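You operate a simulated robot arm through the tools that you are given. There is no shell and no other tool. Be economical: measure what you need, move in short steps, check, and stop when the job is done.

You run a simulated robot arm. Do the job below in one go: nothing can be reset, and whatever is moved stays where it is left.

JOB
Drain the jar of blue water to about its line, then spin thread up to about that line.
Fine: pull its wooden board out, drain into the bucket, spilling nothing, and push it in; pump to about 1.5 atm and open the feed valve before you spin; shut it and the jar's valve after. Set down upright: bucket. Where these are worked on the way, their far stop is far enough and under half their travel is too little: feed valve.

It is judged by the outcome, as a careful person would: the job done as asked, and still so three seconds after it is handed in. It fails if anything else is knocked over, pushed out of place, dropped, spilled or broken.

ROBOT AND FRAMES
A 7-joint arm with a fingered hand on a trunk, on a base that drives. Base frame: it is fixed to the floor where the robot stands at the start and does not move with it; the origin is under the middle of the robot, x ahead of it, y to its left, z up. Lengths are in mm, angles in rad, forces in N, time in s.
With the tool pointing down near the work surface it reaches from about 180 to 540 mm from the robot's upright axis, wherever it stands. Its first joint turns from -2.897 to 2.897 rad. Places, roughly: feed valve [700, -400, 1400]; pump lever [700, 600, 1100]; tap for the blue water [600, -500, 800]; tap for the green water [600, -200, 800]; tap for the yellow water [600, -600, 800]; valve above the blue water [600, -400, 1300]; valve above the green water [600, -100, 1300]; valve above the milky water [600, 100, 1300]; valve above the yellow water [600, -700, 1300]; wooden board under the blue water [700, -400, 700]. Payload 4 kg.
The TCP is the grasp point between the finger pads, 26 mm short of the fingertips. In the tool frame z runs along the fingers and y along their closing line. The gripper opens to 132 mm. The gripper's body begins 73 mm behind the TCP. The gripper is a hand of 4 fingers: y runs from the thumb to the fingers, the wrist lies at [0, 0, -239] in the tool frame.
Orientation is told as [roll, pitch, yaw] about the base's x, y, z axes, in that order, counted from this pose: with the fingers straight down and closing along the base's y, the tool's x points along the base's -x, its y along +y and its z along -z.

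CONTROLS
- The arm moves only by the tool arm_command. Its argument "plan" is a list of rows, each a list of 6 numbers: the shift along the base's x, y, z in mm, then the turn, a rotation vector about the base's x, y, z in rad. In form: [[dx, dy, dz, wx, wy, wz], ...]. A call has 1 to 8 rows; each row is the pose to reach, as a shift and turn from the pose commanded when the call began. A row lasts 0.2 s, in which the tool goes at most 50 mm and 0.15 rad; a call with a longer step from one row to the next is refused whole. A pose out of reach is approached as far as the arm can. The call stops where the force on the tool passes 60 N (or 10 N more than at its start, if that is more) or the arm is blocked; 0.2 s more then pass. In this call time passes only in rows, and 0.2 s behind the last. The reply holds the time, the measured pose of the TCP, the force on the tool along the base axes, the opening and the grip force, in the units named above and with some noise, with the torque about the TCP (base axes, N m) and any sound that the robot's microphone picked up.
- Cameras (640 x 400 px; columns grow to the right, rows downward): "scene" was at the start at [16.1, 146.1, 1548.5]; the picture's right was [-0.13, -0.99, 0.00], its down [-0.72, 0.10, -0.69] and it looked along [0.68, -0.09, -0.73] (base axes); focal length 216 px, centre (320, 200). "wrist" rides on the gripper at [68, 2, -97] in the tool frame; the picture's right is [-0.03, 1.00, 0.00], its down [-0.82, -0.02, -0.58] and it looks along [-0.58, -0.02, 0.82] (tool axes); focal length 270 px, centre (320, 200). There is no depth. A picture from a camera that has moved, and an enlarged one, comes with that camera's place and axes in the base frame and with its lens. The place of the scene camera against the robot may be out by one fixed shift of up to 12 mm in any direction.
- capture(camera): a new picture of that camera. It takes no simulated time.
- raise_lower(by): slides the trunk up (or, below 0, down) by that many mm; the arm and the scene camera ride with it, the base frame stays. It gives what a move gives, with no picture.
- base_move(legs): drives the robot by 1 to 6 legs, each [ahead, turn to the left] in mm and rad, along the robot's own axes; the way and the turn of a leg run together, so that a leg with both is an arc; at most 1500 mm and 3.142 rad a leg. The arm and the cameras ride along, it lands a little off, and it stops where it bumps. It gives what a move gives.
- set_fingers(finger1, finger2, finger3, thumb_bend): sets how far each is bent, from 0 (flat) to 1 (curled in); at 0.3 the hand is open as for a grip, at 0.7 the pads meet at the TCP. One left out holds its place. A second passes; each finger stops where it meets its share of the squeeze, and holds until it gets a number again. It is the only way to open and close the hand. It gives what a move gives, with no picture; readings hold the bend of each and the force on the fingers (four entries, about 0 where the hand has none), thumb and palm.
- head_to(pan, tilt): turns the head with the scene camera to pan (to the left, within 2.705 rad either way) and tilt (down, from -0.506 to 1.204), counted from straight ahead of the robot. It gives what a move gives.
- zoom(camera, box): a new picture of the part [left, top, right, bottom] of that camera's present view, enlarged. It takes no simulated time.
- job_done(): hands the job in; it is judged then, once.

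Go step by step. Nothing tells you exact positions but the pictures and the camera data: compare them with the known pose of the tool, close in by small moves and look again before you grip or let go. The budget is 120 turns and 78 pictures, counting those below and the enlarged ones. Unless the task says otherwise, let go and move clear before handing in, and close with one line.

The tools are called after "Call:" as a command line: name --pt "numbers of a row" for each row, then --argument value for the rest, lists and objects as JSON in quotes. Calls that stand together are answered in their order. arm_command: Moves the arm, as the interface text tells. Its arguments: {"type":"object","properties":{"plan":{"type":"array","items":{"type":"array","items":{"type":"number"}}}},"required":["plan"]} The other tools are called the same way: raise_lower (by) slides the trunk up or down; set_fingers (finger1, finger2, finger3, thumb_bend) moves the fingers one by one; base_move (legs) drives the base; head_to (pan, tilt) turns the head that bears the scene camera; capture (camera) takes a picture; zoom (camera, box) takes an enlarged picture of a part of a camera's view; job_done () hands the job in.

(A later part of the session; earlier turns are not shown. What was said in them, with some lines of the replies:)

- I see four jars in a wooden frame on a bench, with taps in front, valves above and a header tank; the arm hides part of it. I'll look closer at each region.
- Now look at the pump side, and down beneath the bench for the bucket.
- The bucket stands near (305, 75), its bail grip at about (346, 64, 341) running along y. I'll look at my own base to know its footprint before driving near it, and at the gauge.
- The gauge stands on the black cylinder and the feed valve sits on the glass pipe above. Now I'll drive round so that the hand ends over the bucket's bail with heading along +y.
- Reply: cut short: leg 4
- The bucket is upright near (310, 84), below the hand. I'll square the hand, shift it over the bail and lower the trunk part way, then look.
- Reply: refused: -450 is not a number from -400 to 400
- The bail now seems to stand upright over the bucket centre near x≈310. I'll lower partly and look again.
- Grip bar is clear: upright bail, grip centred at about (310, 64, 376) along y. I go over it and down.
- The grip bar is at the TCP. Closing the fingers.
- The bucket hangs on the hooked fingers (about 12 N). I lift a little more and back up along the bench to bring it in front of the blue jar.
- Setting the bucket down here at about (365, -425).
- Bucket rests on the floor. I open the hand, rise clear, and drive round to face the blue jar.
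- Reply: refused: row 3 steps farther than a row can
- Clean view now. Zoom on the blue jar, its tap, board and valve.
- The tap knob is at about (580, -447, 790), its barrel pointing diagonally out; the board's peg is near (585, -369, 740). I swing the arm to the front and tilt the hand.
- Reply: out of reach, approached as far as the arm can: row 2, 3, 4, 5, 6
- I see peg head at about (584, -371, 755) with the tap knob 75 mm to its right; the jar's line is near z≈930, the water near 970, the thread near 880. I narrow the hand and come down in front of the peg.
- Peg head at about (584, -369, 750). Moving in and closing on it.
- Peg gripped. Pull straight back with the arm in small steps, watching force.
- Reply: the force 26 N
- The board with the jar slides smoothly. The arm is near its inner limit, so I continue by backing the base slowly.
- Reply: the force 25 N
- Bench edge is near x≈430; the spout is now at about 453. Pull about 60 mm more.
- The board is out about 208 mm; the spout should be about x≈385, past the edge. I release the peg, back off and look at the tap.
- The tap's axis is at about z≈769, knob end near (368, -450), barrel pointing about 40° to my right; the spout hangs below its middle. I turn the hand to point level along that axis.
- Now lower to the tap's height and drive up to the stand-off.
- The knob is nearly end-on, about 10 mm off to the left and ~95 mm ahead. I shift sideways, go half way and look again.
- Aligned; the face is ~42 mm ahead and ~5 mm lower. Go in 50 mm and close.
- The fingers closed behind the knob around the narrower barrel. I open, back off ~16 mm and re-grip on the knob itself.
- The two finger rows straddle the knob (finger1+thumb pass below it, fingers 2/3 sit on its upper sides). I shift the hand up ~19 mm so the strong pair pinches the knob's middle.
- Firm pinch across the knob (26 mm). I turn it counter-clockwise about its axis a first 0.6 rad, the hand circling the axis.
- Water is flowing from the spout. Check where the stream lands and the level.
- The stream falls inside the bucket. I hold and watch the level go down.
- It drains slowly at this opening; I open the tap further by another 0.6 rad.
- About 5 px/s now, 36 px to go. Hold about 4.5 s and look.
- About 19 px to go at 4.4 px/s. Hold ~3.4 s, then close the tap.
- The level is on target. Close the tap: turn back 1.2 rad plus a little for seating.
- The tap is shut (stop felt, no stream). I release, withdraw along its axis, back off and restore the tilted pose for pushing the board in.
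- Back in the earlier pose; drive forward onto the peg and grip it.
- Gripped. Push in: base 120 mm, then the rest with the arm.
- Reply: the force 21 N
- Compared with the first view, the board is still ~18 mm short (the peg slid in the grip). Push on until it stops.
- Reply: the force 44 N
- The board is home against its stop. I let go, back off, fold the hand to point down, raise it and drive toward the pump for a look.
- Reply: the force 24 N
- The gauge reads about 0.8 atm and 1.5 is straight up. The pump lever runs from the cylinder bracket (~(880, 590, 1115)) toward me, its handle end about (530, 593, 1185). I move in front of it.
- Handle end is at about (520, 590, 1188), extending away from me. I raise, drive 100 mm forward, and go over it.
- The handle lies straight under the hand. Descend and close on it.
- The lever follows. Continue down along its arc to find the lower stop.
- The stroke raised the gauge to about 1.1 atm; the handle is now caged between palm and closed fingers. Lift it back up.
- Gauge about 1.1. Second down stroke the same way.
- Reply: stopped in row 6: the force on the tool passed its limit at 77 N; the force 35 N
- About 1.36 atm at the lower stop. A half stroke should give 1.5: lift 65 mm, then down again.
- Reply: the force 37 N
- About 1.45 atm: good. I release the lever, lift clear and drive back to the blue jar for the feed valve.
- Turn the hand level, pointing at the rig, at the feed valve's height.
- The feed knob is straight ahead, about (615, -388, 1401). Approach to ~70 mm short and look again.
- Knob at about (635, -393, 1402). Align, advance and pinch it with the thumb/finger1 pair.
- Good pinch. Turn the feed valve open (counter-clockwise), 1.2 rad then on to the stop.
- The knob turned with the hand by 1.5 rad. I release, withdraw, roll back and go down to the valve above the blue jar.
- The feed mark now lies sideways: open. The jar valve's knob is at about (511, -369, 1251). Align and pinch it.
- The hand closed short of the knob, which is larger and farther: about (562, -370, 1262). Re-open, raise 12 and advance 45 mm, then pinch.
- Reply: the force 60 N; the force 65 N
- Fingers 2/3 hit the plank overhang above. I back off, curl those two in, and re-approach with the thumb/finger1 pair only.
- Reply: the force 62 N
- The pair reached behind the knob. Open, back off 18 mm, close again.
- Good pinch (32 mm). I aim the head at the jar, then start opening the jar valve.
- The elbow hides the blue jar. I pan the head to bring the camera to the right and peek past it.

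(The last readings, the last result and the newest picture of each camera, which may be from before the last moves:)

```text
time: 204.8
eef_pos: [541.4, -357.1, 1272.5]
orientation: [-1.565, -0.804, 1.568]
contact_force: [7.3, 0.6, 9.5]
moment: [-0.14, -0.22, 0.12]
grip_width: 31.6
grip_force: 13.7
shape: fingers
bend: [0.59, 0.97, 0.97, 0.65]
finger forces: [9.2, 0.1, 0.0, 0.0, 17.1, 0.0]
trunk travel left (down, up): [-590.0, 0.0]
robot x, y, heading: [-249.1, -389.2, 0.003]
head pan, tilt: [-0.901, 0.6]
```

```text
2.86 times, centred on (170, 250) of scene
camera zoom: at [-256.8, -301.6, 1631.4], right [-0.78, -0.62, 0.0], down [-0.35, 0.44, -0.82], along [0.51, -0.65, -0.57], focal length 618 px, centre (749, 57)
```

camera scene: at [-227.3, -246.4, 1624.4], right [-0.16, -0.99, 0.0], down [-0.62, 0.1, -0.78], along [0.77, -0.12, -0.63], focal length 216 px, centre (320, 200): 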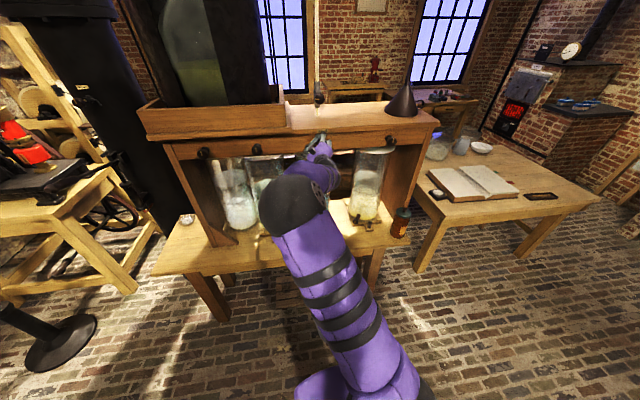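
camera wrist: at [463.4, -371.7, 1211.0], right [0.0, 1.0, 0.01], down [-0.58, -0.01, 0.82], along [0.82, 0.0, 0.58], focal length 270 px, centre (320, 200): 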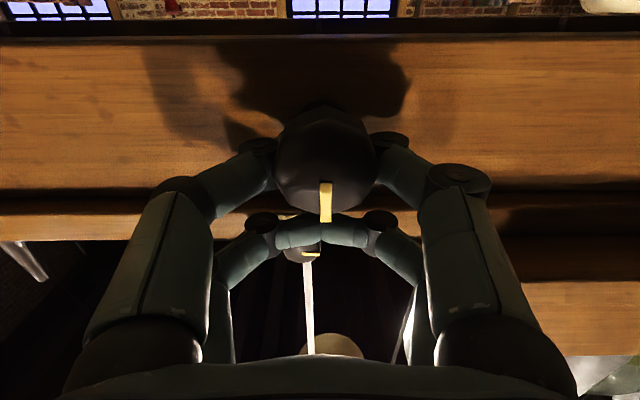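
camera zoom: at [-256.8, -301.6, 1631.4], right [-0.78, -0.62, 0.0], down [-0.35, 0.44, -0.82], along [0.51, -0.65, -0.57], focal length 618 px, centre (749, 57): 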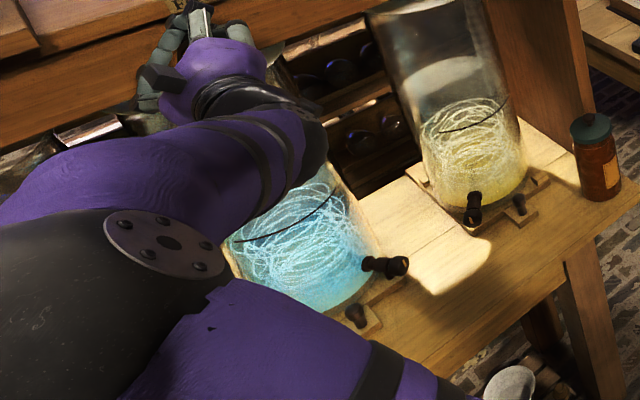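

The thread already looks to be about at the line. I close the jar valve at once, then check.

Call:
arm_command --pt "0 -2.1 1.7 0.15 0 0" --pt "0 -4.5 3.0 0.3 0 0" --pt "0 -7.0 4.0 0.45 0 0" --pt "0 -9.6 4.6 0.6 0 0" --pt "0 -12.3 4.8 0.75 0 0" --pt "0 -14 4.8 0.85 0 0"

Call:
zoom --camera "scene" --box '[130, 205, 210, 265]'

```text
time: 206.2
eef_pos: [540.7, -373.3, 1277.2]
orientation: [1.534, -1.487, -1.532]
contact_force: [6.8, -6.7, 2.9]
moment: [-0.32, -0.17, -0.14]
grip_width: 31.6
grip_force: 12.1
shape: fingers
bend: [0.59, 0.97, 0.97, 0.66]
finger forces: [7.7, 0.0, 0.1, 0.0, 16.8, 0.1]
trunk travel left (down, up): [-590.0, 0.0]
robot x, y, heading: [-248.8, -392.2, -0.001]
head pan, tilt: [-0.901, 0.6]
```

```text
6.67 times, centred on (170, 235) of scene
camera zoom: at [-256.3, -302.8, 1631.3], right [-0.78, -0.62, 0.0], down [-0.35, 0.44, -0.82], along [0.51, -0.65, -0.57], focal length 1442 px, centre (1320, -33)
```

zoom: 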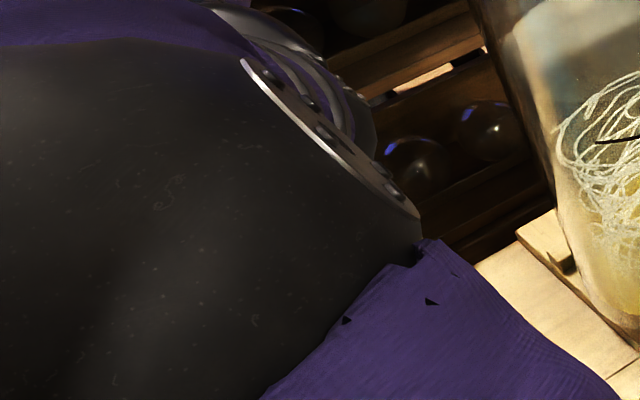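

The elbow now blocks the view. The valve feels seated; I release it, back off and bring the hand camera level with the jar's line to check.

Call:
set_fingers --finger1 0.45 --thumb_bend 0.45

Call:
arm_command --pt "-30 0 0 0 0 0" --pt "-60 0 0 -0.1 0 0"

Call:
base_move --legs '[[-100, 0]]'

Call:
arm_command --pt "-8 0 -32 0 0.144 0" --pt "-18 0 -64 0 0.288 0" --pt "-30 0 -96 0 0.432 0" --pt "-44 0 -127 0 0.576 0" --pt "-59 0 -157 0 0.7 0"

Call:
raise_lower --by -204

Call:
base_move --legs '[[100, 0]]'

Call:
capture --camera "wrist"

```text
time: 207.2
eef_pos: [539.5, -371.7, 1279.3]
orientation: [1.555, -1.49, -1.55]
contact_force: [-0.2, -0.1, -0.5]
moment: [0.0, 0.02, -0.01]
grip_width: 82.3
grip_force: 0.1
shape: fingers
bend: [0.45, 0.97, 0.97, 0.45]
finger forces: [0.1, 0.0, 0.1, 0.0, 0.0, 0.0]
trunk travel left (down, up): [-590.0, 0.0]
robot x, y, heading: [-249.9, -391.2, 0.004]
head pan, tilt: [-0.901, 0.6]
```

```text
time: 207.8
eef_pos: [480.6, -372.3, 1278.2]
orientation: [-1.544, -1.552, 1.55]
contact_force: [-0.4, -0.1, -0.2]
moment: [0.02, 0.03, -0.03]
grip_width: 82.3
grip_force: 0.0
shape: fingers
bend: [0.45, 0.97, 0.97, 0.45]
finger forces: [0.1, 0.0, 0.1, 0.0, 0.0, 0.1]
trunk travel left (down, up): [-590.0, 0.0]
robot x, y, heading: [-246.7, -385.4, 0.008]
head pan, tilt: [-0.901, 0.6]
```

```text
time: 208.9
eef_pos: [378.6, -373.2, 1279.4]
orientation: [-1.52, -1.553, 1.523]
contact_force: [0.0, 0.0, -0.3]
moment: [-0.04, 0.01, -0.02]
grip_width: 82.5
grip_force: 0.0
shape: fingers
bend: [0.45, 0.97, 0.97, 0.45]
finger forces: [0.1, 0.0, 0.1, 0.0, 0.1, 0.0]
trunk travel left (down, up): [-590.0, 0.0]
robot x, y, heading: [-351.6, -390.2, 0.005]
head pan, tilt: [-0.901, 0.6]
```

```text
time: 210.1
eef_pos: [319.8, -372.5, 1120.7]
orientation: [-0.021, -0.869, 0.027]
contact_force: [0.0, 0.2, 0.2]
moment: [0.0, 0.03, 0.03]
grip_width: 82.4
grip_force: 0.0
shape: fingers
bend: [0.45, 0.97, 0.97, 0.45]
finger forces: [0.1, 0.0, 0.0, 0.1, 0.0, 0.0]
trunk travel left (down, up): [-590.0, 0.0]
robot x, y, heading: [-352.3, -389.8, 0.004]
head pan, tilt: [-0.901, 0.6]
```

```text
time: 212.3
eef_pos: [319.8, -371.8, 916.4]
orientation: [-0.017, -0.868, 0.03]
contact_force: [-1.1, 0.3, 0.2]
moment: [-0.01, -0.01, -0.03]
grip_width: 82.5
grip_force: 0.1
shape: fingers
bend: [0.45, 0.97, 0.97, 0.45]
finger forces: [0.1, 0.1, 0.1, 0.0, 0.0, 0.0]
trunk travel left (down, up): [-386.0, 204.0]
robot x, y, heading: [-346.9, -385.3, 0.002]
head pan, tilt: [-0.901, 0.6]
```

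```text
time: 213.4
eef_pos: [419.3, -372.1, 917.1]
orientation: [-0.017, -0.869, 0.028]
contact_force: [0.1, -0.8, 0.2]
moment: [0.0, 0.03, 0.01]
grip_width: 82.5
grip_force: 0.0
shape: fingers
bend: [0.45, 0.97, 0.97, 0.45]
finger forces: [0.1, 0.1, 0.1, 0.0, 0.1, 0.0]
trunk travel left (down, up): [-386.0, 204.0]
robot x, y, heading: [-251.8, -388.0, -0.001]
head pan, tilt: [-0.901, 0.6]
```

```text
2 pictures are left
camera wrist: at [301.2, -372.6, 927.4], right [0.0, 1.0, 0.01], down [0.09, -0.01, 1.0], along [1.0, 0.0, -0.09], focal length 270 px, centre (320, 200)
```

wrist: 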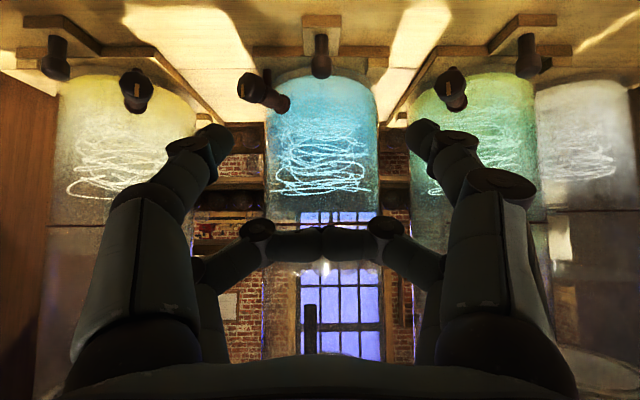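

The hand view shows the blue thread top only a few mm higher (z≈885, line ≈ 928), so spinning is slow and needs several more seconds. I go back and grip the valve again.

Call:
raise_lower --by 204

Call:
arm_command --pt "15 0 30 0 -0.14 0" --pt "29 0 61 0 -0.28 0" --pt "41 0 93 0 -0.42 0" --pt "51 0 125 0 -0.56 0" --pt "59 0 157 0 -0.7 0"

```text
time: 215.6
eef_pos: [418.3, -373.6, 1120.1]
orientation: [-0.02, -0.868, 0.027]
contact_force: [-0.1, -0.4, 0.4]
moment: [0.02, -0.03, 0.0]
grip_width: 82.5
grip_force: 0.1
shape: fingers
bend: [0.45, 0.97, 0.97, 0.45]
finger forces: [0.1, 0.1, 0.0, 0.0, 0.0, 0.0]
trunk travel left (down, up): [-590.0, 0.0]
robot x, y, heading: [-248.9, -388.4, -0.001]
head pan, tilt: [-0.901, 0.6]
```

```text
time: 216.8
eef_pos: [476.7, -373.7, 1276.9]
orientation: [-1.606, -1.551, 1.611]
contact_force: [0.3, -0.4, -0.1]
moment: [-0.01, -0.01, 0.0]
grip_width: 82.4
grip_force: 0.1
shape: fingers
bend: [0.45, 0.97, 0.97, 0.45]
finger forces: [0.1, 0.0, 0.1, 0.0, 0.0, 0.0]
trunk travel left (down, up): [-590.0, 0.0]
robot x, y, heading: [-251.2, -389.1, 0.008]
head pan, tilt: [-0.901, 0.6]
```

Call:
arm_command --pt "25 2 1 0 0 0" --pt "45 2 1 0 0 0" --pt "62 2 1 0 0 0"

Call:
set_fingers --finger1 0.75 --thumb_bend 0.75

```text
time: 217.6
eef_pos: [539.4, -370.9, 1278.1]
orientation: [-1.477, -1.555, 1.479]
contact_force: [0.0, 1.4, 1.0]
moment: [0.06, -0.02, -0.02]
grip_width: 82.5
grip_force: 0.0
shape: fingers
bend: [0.45, 0.97, 0.97, 0.45]
finger forces: [0.0, 0.0, 0.1, 0.1, 0.0, 0.1]
trunk travel left (down, up): [-590.0, 0.0]
robot x, y, heading: [-252.6, -389.0, 0.006]
head pan, tilt: [-0.901, 0.6]
```

```text
time: 218.6
eef_pos: [538.0, -372.0, 1278.1]
orientation: [-1.49, -1.554, 1.489]
contact_force: [5.7, -7.7, 2.6]
moment: [-0.17, -0.16, -0.09]
grip_width: 32.8
grip_force: 12.4
shape: fingers
bend: [0.59, 0.97, 0.97, 0.66]
finger forces: [8.5, 0.0, 0.0, 0.1, 16.3, 0.0]
trunk travel left (down, up): [-590.0, 0.0]
robot x, y, heading: [-247.0, -391.0, 0.0]
head pan, tilt: [-0.901, 0.6]
```

Same pinch. Open 1.2 rad, hold about 5 s, then close.

Call:
arm_command --pt "0 2.7 -0.2 -0.15 0 0" --pt "0 5.3 -0.8 -0.3 0 0" --pt "0 7.8 -1.8 -0.45 0 0" --pt "0 10.2 -3.1 -0.6 0 0" --pt "0 12.3 -4.8 -0.75 0 0" --pt "0 14.1 -6.8 -0.9 0 0" --pt "0 15.6 -9.0 -1.05 0 0" --pt "0 16.8 -11.5 -1.2 0 0"

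Call:
arm_command --pt "0 0 0 0 0 0" --pt "0 0 0 0 0 0" --pt "0 0 0 0 0 0" --pt "0 0 0 0 0 0" --pt "0 0 0 0 0 0" --pt "0 0 0 0 0 0" --pt "0 0 0 0 0 0" --pt "0 0 0 0 0 0"

Call:
arm_command --pt "0 0 0 0 0 0" --pt "0 0 0 0 0 0" --pt "0 0 0 0 0 0" --pt "0 0 0 0 0 0" --pt "0 0 0 0 0 0" --pt "0 0 0 0 0 0" --pt "0 0 0 0 0 0" --pt "0 0 0 0 0 0"

Call:
arm_command --pt "0 0 0 0 0 0" --pt "0 0 0 0 0 0" --pt "0 0 0 0 0 0" --pt "0 0 0 0 0 0" --pt "0 0 0 0 0 0" --pt "0 0 0 0 0 0"

Call:
arm_command --pt "0 -1.2 2.5 0.15 0 0" --pt "0 -2.7 4.7 0.3 0 0" --pt "0 -4.5 6.7 0.45 0 0" --pt "0 -6.6 8.4 0.6 0 0" --pt "0 -9.0 9.7 0.75 0 0" --pt "0 -11.5 10.7 0.9 0 0" --pt "0 -14.1 11.3 1.05 0 0" --pt "0 -16.8 11.5 1.2 0 0"

Call:
arm_command --pt "0 -1.7 0 0.1 0 0"

```text
time: 220.4
eef_pos: [539.8, -351.5, 1266.1]
orientation: [-1.569, -0.351, 1.572]
contact_force: [5.1, 4.7, 9.7]
moment: [-0.06, -0.23, 0.24]
grip_width: 32.7
grip_force: 13.0
shape: fingers
bend: [0.59, 0.97, 0.97, 0.66]
finger forces: [8.8, 0.0, 0.0, 0.0, 17.1, 0.1]
trunk travel left (down, up): [-590.0, 0.0]
robot x, y, heading: [-252.9, -392.5, 0.001]
head pan, tilt: [-0.901, 0.6]
```

```text
time: 222.2
eef_pos: [539.5, -351.2, 1267.7]
orientation: [-1.568, -0.354, 1.572]
contact_force: [6.6, 5.7, 12.2]
moment: [-0.13, -0.27, 0.25]
grip_width: 32.8
grip_force: 13.3
shape: fingers
bend: [0.59, 0.97, 0.97, 0.66]
finger forces: [8.2, 0.0, 0.0, 0.0, 18.0, 0.0]
trunk travel left (down, up): [-590.0, 0.0]
robot x, y, heading: [-251.8, -384.7, 0.009]
head pan, tilt: [-0.901, 0.6]
```

```text
time: 224.0
eef_pos: [539.6, -352.2, 1267.2]
orientation: [-1.567, -0.353, 1.571]
contact_force: [6.0, 6.2, 11.5]
moment: [-0.11, -0.31, 0.23]
grip_width: 32.8
grip_force: 13.3
shape: fingers
bend: [0.59, 0.97, 0.97, 0.66]
finger forces: [8.3, 0.1, 0.0, 0.0, 18.1, 0.0]
trunk travel left (down, up): [-590.0, 0.0]
robot x, y, heading: [-248.9, -390.7, -0.002]
head pan, tilt: [-0.901, 0.6]
```

```text
time: 225.4
eef_pos: [540.2, -353.4, 1266.6]
orientation: [-1.567, -0.352, 1.572]
contact_force: [6.6, 5.6, 11.8]
moment: [-0.15, -0.24, 0.22]
grip_width: 32.7
grip_force: 13.6
shape: fingers
bend: [0.59, 0.97, 0.97, 0.66]
finger forces: [8.2, 0.0, 0.0, 0.0, 18.1, 0.1]
trunk travel left (down, up): [-590.0, 0.0]
robot x, y, heading: [-252.9, -387.4, 0.003]
head pan, tilt: [-0.901, 0.6]
```

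```text
time: 227.2
eef_pos: [541.0, -373.0, 1278.2]
orientation: [-1.345, -1.555, 1.347]
contact_force: [2.4, -6.4, 2.4]
moment: [-0.14, -0.15, -0.14]
grip_width: 32.0
grip_force: 11.7
shape: fingers
bend: [0.59, 0.97, 0.97, 0.66]
finger forces: [8.2, 0.0, 0.0, 0.0, 15.5, 0.0]
trunk travel left (down, up): [-590.0, 0.0]
robot x, y, heading: [-249.6, -385.8, -0.0]
head pan, tilt: [-0.901, 0.6]
```

```text
time: 227.6
eef_pos: [539.4, -374.3, 1279.1]
orientation: [1.539, -1.487, -1.535]
contact_force: [3.1, -9.8, 0.5]
moment: [-0.36, -0.07, -0.19]
grip_width: 31.7
grip_force: 12.1
shape: fingers
bend: [0.59, 0.97, 0.97, 0.66]
finger forces: [7.5, 0.1, 0.0, 0.1, 17.0, 0.0]
trunk travel left (down, up): [-590.0, 0.0]
robot x, y, heading: [-253.2, -390.4, 0.0]
head pan, tilt: [-0.901, 0.6]
```

Valve seated again. I release, withdraw and bring the hand camera level with the line for a measured look, fingers 2/3 opened so they do not block it.

Call:
set_fingers --finger1 0.45 --thumb_bend 0.45

Call:
arm_command --pt "-30 1 0 0 0 0" --pt "-62 2 0 -0.1 0 0"

Call:
arm_command --pt "-8 0 -32 0 0.144 0" --pt "-18 0 -64 0 0.288 0" --pt "-30 0 -96 0 0.432 0" --pt "-44 0 -127 0 0.576 0" --pt "-59 0 -157 0 0.7 0"

Call:
set_fingers --finger2 0.4 --finger3 0.4

Call:
raise_lower --by -204

Call:
zoom --camera "wrist" --box '[220, 80, 420, 280]'

```text
time: 228.6
eef_pos: [539.8, -371.8, 1278.7]
orientation: [1.554, -1.489, -1.552]
contact_force: [-0.4, 0.6, 0.4]
moment: [-0.02, 0.0, -0.01]
grip_width: 82.5
grip_force: 0.1
shape: fingers
bend: [0.45, 0.97, 0.97, 0.45]
finger forces: [0.0, 0.0, 0.0, 0.1, 0.0, 0.0]
trunk travel left (down, up): [-590.0, 0.0]
robot x, y, heading: [-252.5, -389.4, 0.004]
head pan, tilt: [-0.901, 0.6]
```

```text
time: 229.2
eef_pos: [476.2, -372.1, 1279.4]
orientation: [-1.511, -1.552, 1.517]
contact_force: [0.5, 0.1, 0.6]
moment: [-0.02, 0.0, 0.01]
grip_width: 82.4
grip_force: 0.0
shape: fingers
bend: [0.45, 0.97, 0.97, 0.45]
finger forces: [0.0, 0.1, 0.1, 0.0, 0.0, 0.0]
trunk travel left (down, up): [-590.0, 0.0]
robot x, y, heading: [-248.1, -390.5, 0.002]
head pan, tilt: [-0.901, 0.6]
```

```text
time: 230.4
eef_pos: [419.6, -371.0, 1123.3]
orientation: [-0.017, -0.866, 0.025]
contact_force: [0.1, -0.3, 0.2]
moment: [0.02, 0.02, 0.01]
grip_width: 82.5
grip_force: 0.1
shape: fingers
bend: [0.45, 0.97, 0.97, 0.45]
finger forces: [0.0, 0.0, 0.1, 0.0, 0.1, 0.0]
trunk travel left (down, up): [-590.0, 0.0]
robot x, y, heading: [-249.6, -390.1, 0.003]
head pan, tilt: [-0.901, 0.6]
```

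```text
time: 231.4
eef_pos: [420.1, -368.7, 1122.3]
orientation: [-0.018, -0.869, 0.028]
contact_force: [-0.8, -0.1, 0.8]
moment: [0.0, -0.01, 0.01]
grip_width: 82.2
grip_force: 0.0
shape: fingers
bend: [0.45, 0.4, 0.4, 0.45]
finger forces: [0.0, 0.0, 0.0, 0.0, 0.1, 0.0]
trunk travel left (down, up): [-590.0, 0.0]
robot x, y, heading: [-248.5, -389.7, 0.001]
head pan, tilt: [-0.901, 0.6]
```

```text
time: 233.6
eef_pos: [419.7, -370.1, 918.9]
orientation: [-0.017, -0.869, 0.025]
contact_force: [0.2, -1.0, -0.2]
moment: [0.03, 0.01, 0.01]
grip_width: 82.3
grip_force: 0.0
shape: fingers
bend: [0.45, 0.4, 0.4, 0.45]
finger forces: [0.0, 0.0, 0.0, 0.0, 0.0, 0.0]
trunk travel left (down, up): [-386.0, 204.0]
robot x, y, heading: [-251.1, -389.4, 0.003]
head pan, tilt: [-0.901, 0.6]
```

```text
2.00 times, centred on (320, 180) of wrist
camera zoom: at [302.7, -370.4, 929.0], right [0.0, 1.0, 0.01], down [0.09, -0.01, 1.0], along [1.0, 0.0, -0.09], focal length 541 px, centre (320, 240)
```

zoom: 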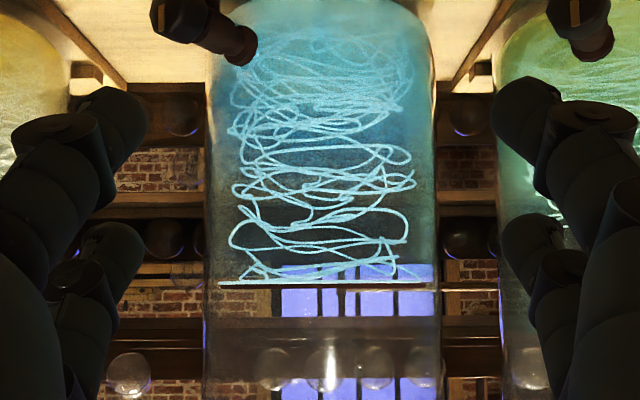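

The thread now tops out right at the jar's line, with the water at it too. Now the feed valve must be shut: I return to its pose, hand rolled as I left it.

Call:
raise_lower --by 204

Call:
arm_command --pt "5 0 30 0 -0.14 0" --pt "9 0 61 0 -0.28 0" --pt "11 0 93 0 -0.42 0" --pt "15 0 125 0 -0.56 0" --pt "19 0 157 0 -0.7 0"

Call:
set_fingers --finger2 0.45 --finger3 0.45

Call:
arm_command --pt "0 0 16 -0.14 0 0" --pt "0 0 32 -0.28 0 0" --pt "0 0 48 -0.42 0 0" --pt "0 0 64 -0.56 0 0" --pt "0 0 80 -0.7 0 0" --pt "0 0 96 -0.84 0 0" --pt "0 0 112 -0.98 0 0" --pt "0 0 127 -1.12 0 0"

Call:
arm_command --pt "0 0 0 -0.14 0 0" --pt "0 0 0 -0.28 0 0" --pt "0 0 0 -0.38 0 0"

Call:
base_move --legs '[[112, 0]]'

```text
time: 235.8
eef_pos: [417.7, -366.5, 1122.8]
orientation: [-0.021, -0.868, 0.031]
contact_force: [0.0, -0.7, 0.2]
moment: [0.0, 0.01, -0.03]
grip_width: 82.3
grip_force: 0.1
shape: fingers
bend: [0.45, 0.4, 0.4, 0.45]
finger forces: [0.0, 0.0, 0.0, 0.0, 0.1, 0.0]
trunk travel left (down, up): [-590.0, 0.0]
robot x, y, heading: [-252.7, -388.0, 0.006]
head pan, tilt: [-0.901, 0.6]
```

```text
time: 237.0
eef_pos: [438.4, -370.5, 1281.2]
orientation: [-1.593, -1.551, 1.594]
contact_force: [1.3, -0.7, -0.3]
moment: [-0.01, 0.01, -0.03]
grip_width: 82.4
grip_force: 0.0
shape: fingers
bend: [0.45, 0.4, 0.4, 0.45]
finger forces: [0.0, 0.0, 0.0, 0.0, 0.1, 0.1]
trunk travel left (down, up): [-590.0, 0.0]
robot x, y, heading: [-246.1, -389.9, 0.005]
head pan, tilt: [-0.901, 0.6]
```

```text
time: 238.0
eef_pos: [439.8, -371.1, 1281.0]
orientation: [-1.493, -1.553, 1.499]
contact_force: [0.6, -0.3, 0.2]
moment: [0.0, 0.01, 0.04]
grip_width: 82.5
grip_force: 0.0
shape: fingers
bend: [0.45, 0.45, 0.45, 0.45]
finger forces: [0.1, 0.0, 0.0, 0.1, 0.0, 0.0]
trunk travel left (down, up): [-590.0, 0.0]
robot x, y, heading: [-251.9, -390.3, 0.004]
head pan, tilt: [-0.901, 0.6]
```

```text
time: 239.8
eef_pos: [437.8, -370.1, 1406.6]
orientation: [-1.568, -0.43, 1.569]
contact_force: [0.7, 1.1, -0.8]
moment: [0.01, 0.01, -0.01]
grip_width: 82.3
grip_force: 0.1
shape: fingers
bend: [0.45, 0.45, 0.45, 0.45]
finger forces: [0.1, 0.1, 0.0, 0.0, 0.0, 0.0]
trunk travel left (down, up): [-590.0, 0.0]
robot x, y, heading: [-248.8, -389.5, 0.003]
head pan, tilt: [-0.901, 0.6]
```

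```text
time: 240.6
eef_pos: [438.9, -369.1, 1406.7]
orientation: [-1.568, -0.052, 1.57]
contact_force: [-0.2, -0.1, 0.2]
moment: [-0.03, -0.05, 0.0]
grip_width: 82.4
grip_force: 0.1
shape: fingers
bend: [0.45, 0.45, 0.45, 0.45]
finger forces: [0.1, 0.0, 0.1, 0.1, 0.0, 0.0]
trunk travel left (down, up): [-590.0, 0.0]
robot x, y, heading: [-249.5, -391.3, 0.006]
head pan, tilt: [-0.901, 0.6]
```

```text
time: 241.8
eef_pos: [552.5, -370.0, 1406.6]
orientation: [-1.568, -0.051, 1.568]
contact_force: [-0.5, -0.3, -0.1]
moment: [-0.01, 0.01, -0.01]
grip_width: 82.4
grip_force: 0.1
shape: fingers
bend: [0.45, 0.45, 0.45, 0.45]
finger forces: [0.1, 0.0, 0.1, 0.0, 0.0, 0.0]
trunk travel left (down, up): [-590.0, 0.0]
robot x, y, heading: [-135.8, -387.9, 0.003]
head pan, tilt: [-0.901, 0.6]
```

Call:
arm_command --pt "10 -4.5 -1.5 0 0 0" --pt "45 -4.5 -1.5 0 0 0" --pt "77 -4.5 -1.5 0 0 0"

Call:
set_fingers --finger1 0.75 --thumb_bend 0.75

```text
time: 242.7
eef_pos: [630.0, -377.1, 1407.7]
orientation: [-1.566, -0.051, 1.568]
contact_force: [0.9, -0.2, 0.5]
moment: [-0.01, 0.03, 0.01]
grip_width: 82.4
grip_force: 0.1
shape: fingers
bend: [0.45, 0.45, 0.45, 0.45]
finger forces: [0.0, 0.0, 0.1, 0.0, 0.0, 0.1]
trunk travel left (down, up): [-590.0, 0.0]
robot x, y, heading: [-138.3, -388.1, 0.002]
head pan, tilt: [-0.901, 0.6]
```

```text
time: 243.7
eef_pos: [630.0, -377.3, 1408.1]
orientation: [-1.57, -0.055, 1.568]
contact_force: [3.9, -1.8, 6.3]
moment: [-0.1, -0.17, 0.0]
grip_width: 29.6
grip_force: 10.2
shape: fingers
bend: [0.6, 0.45, 0.45, 0.66]
finger forces: [7.9, 0.0, 0.0, 0.0, 13.6, 0.0]
trunk travel left (down, up): [-590.0, 0.0]
robot x, y, heading: [-140.5, -388.9, 0.001]
head pan, tilt: [-0.901, 0.6]
```

Gripped. Turn it shut, back by 1.5 rad and onto the stop.

Call:
arm_command --pt "0 -0.5 2.9 0.15 0 0" --pt "0 -1.3 5.6 0.3 0 0" --pt "0 -2.5 8.2 0.45 0 0" --pt "0 -4.1 10.5 0.6 0 0" --pt "0 -6 12.6 0.75 0 0" --pt "0 -8.3 14.4 0.9 0 0" --pt "0 -10.7 15.8 1.05 0 0" --pt "0 -13.4 16.8 1.2 0 0"

Call:
arm_command --pt "0 -2.8 0.6 0.15 0 0" --pt "0 -5.6 0.8 0.3 0 0" --pt "0 -7.5 0.8 0.4 0 0"

```text
time: 245.4
eef_pos: [629.4, -388.8, 1419.3]
orientation: [-1.548, -1.255, 1.551]
contact_force: [2.4, -5.0, -6.5]
moment: [-0.18, 0.12, -0.07]
grip_width: 30.1
grip_force: 11.4
shape: fingers
bend: [0.6, 0.45, 0.45, 0.67]
finger forces: [10.2, 0.0, 0.1, 0.1, 12.5, 0.0]
trunk travel left (down, up): [-590.0, 0.0]
robot x, y, heading: [-139.4, -386.3, 0.005]
head pan, tilt: [-0.901, 0.6]
```

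```text
time: 246.2
eef_pos: [629.4, -395.9, 1421.8]
orientation: [1.502, -1.486, -1.499]
contact_force: [0.2, -4.4, -13.2]
moment: [-0.34, 0.29, -0.08]
grip_width: 30.4
grip_force: 13.6
shape: fingers
bend: [0.6, 0.45, 0.45, 0.67]
finger forces: [12.3, 0.0, 0.1, 0.0, 14.9, 0.0]
trunk travel left (down, up): [-590.0, 0.0]
robot x, y, heading: [-139.7, -390.7, 0.001]
head pan, tilt: [-0.901, 0.6]
```

Stop felt. Release, back away to the vantage that shows both knob marks, and use the last picture.

Call:
set_fingers --finger1 0.45 --thumb_bend 0.45

Call:
arm_command --pt "-40 0 0 0 0 0" --pt "-80 0 0 -0.1 0 0"

Call:
base_move --legs '[[-130, 0]]'

Call:
arm_command --pt "0 5 -40 0 0 0" --pt "0 10 -80 0 0 0" --pt "0 15 -120 0 0 0" --pt "0 20 -140 0 0 0"

Call:
capture --camera "wrist"

```text
time: 247.2
eef_pos: [628.1, -394.5, 1424.4]
orientation: [1.554, -1.489, -1.549]
contact_force: [0.0, -0.4, 0.4]
moment: [-0.01, 0.01, 0.01]
grip_width: 82.1
grip_force: 0.1
shape: fingers
bend: [0.45, 0.45, 0.45, 0.45]
finger forces: [0.0, 0.0, 0.1, 0.0, 0.1, 0.0]
trunk travel left (down, up): [-590.0, 0.0]
robot x, y, heading: [-138.8, -388.3, 0.003]
head pan, tilt: [-0.901, 0.6]
```

```text
time: 247.8
eef_pos: [545.4, -395.8, 1422.8]
orientation: [-1.51, -1.551, 1.512]
contact_force: [0.4, -0.1, -0.2]
moment: [0.02, 0.0, 0.0]
grip_width: 82.2
grip_force: 0.0
shape: fingers
bend: [0.45, 0.45, 0.45, 0.45]
finger forces: [0.0, 0.1, 0.1, 0.1, 0.0, 0.0]
trunk travel left (down, up): [-590.0, 0.0]
robot x, y, heading: [-141.6, -388.1, 0.001]
head pan, tilt: [-0.901, 0.6]
```

```text
time: 249.1
eef_pos: [416.3, -394.6, 1422.9]
orientation: [-1.494, -1.554, 1.497]
contact_force: [0.3, -0.4, 0.3]
moment: [-0.05, -0.02, 0.01]
grip_width: 82.4
grip_force: 0.0
shape: fingers
bend: [0.45, 0.45, 0.45, 0.45]
finger forces: [0.0, 0.0, 0.1, 0.0, 0.1, 0.0]
trunk travel left (down, up): [-590.0, 0.0]
robot x, y, heading: [-267.5, -393.2, 0.002]
head pan, tilt: [-0.901, 0.6]
```

```text
time: 250.1
eef_pos: [419.3, -375.9, 1281.5]
orientation: [-1.49, -1.553, 1.493]
contact_force: [0.1, 0.3, -0.1]
moment: [-0.02, -0.03, 0.02]
grip_width: 82.4
grip_force: 0.1
shape: fingers
bend: [0.45, 0.45, 0.45, 0.45]
finger forces: [0.0, 0.1, 0.0, 0.0, 0.0, 0.0]
trunk travel left (down, up): [-590.0, 0.0]
robot x, y, heading: [-265.5, -389.6, 0.003]
head pan, tilt: [-0.901, 0.6]
```

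```text
0 pictures are left
camera wrist: at [323.0, -377.2, 1213.5], right [0.0, 1.0, 0.01], down [-0.58, -0.01, 0.82], along [0.82, 0.0, 0.58], focal length 270 px, centre (320, 200)
```

wrist: 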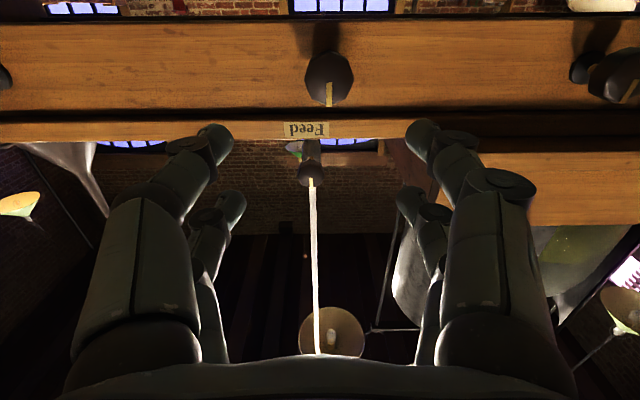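

Both marks, on the feed valve and the jar valve, stand upright again, so both are shut. The board is in, the bucket stands upright on the floor, and the hand is clear, so I back off a little and hand in.

Call:
base_move --legs '[[-150, 0]]'

Call:
job_done

```text
time: 251.5
eef_pos: [267.7, -376.3, 1282.0]
orientation: [-1.515, -1.553, 1.52]
contact_force: [0.4, 0.2, -0.2]
moment: [0.0, 0.0, 0.01]
grip_width: 82.3
grip_force: 0.1
shape: fingers
bend: [0.45, 0.45, 0.45, 0.45]
finger forces: [0.0, 0.1, 0.1, 0.0, 0.1, 0.0]
trunk travel left (down, up): [-590.0, 0.0]
robot x, y, heading: [-416.3, -392.0, 0.01]
head pan, tilt: [-0.901, 0.6]
```

```text
The job is handed in.
```

The blue jar is drained to about its line and thread is spun up to about that line; the board is back in, the feed valve, jar valve and tap are all shut, and the bucket stands upright on the floor. I pumped to about 1.45 atm, and I saw no spill while draining, though I took no picture of the bucket afterwards.
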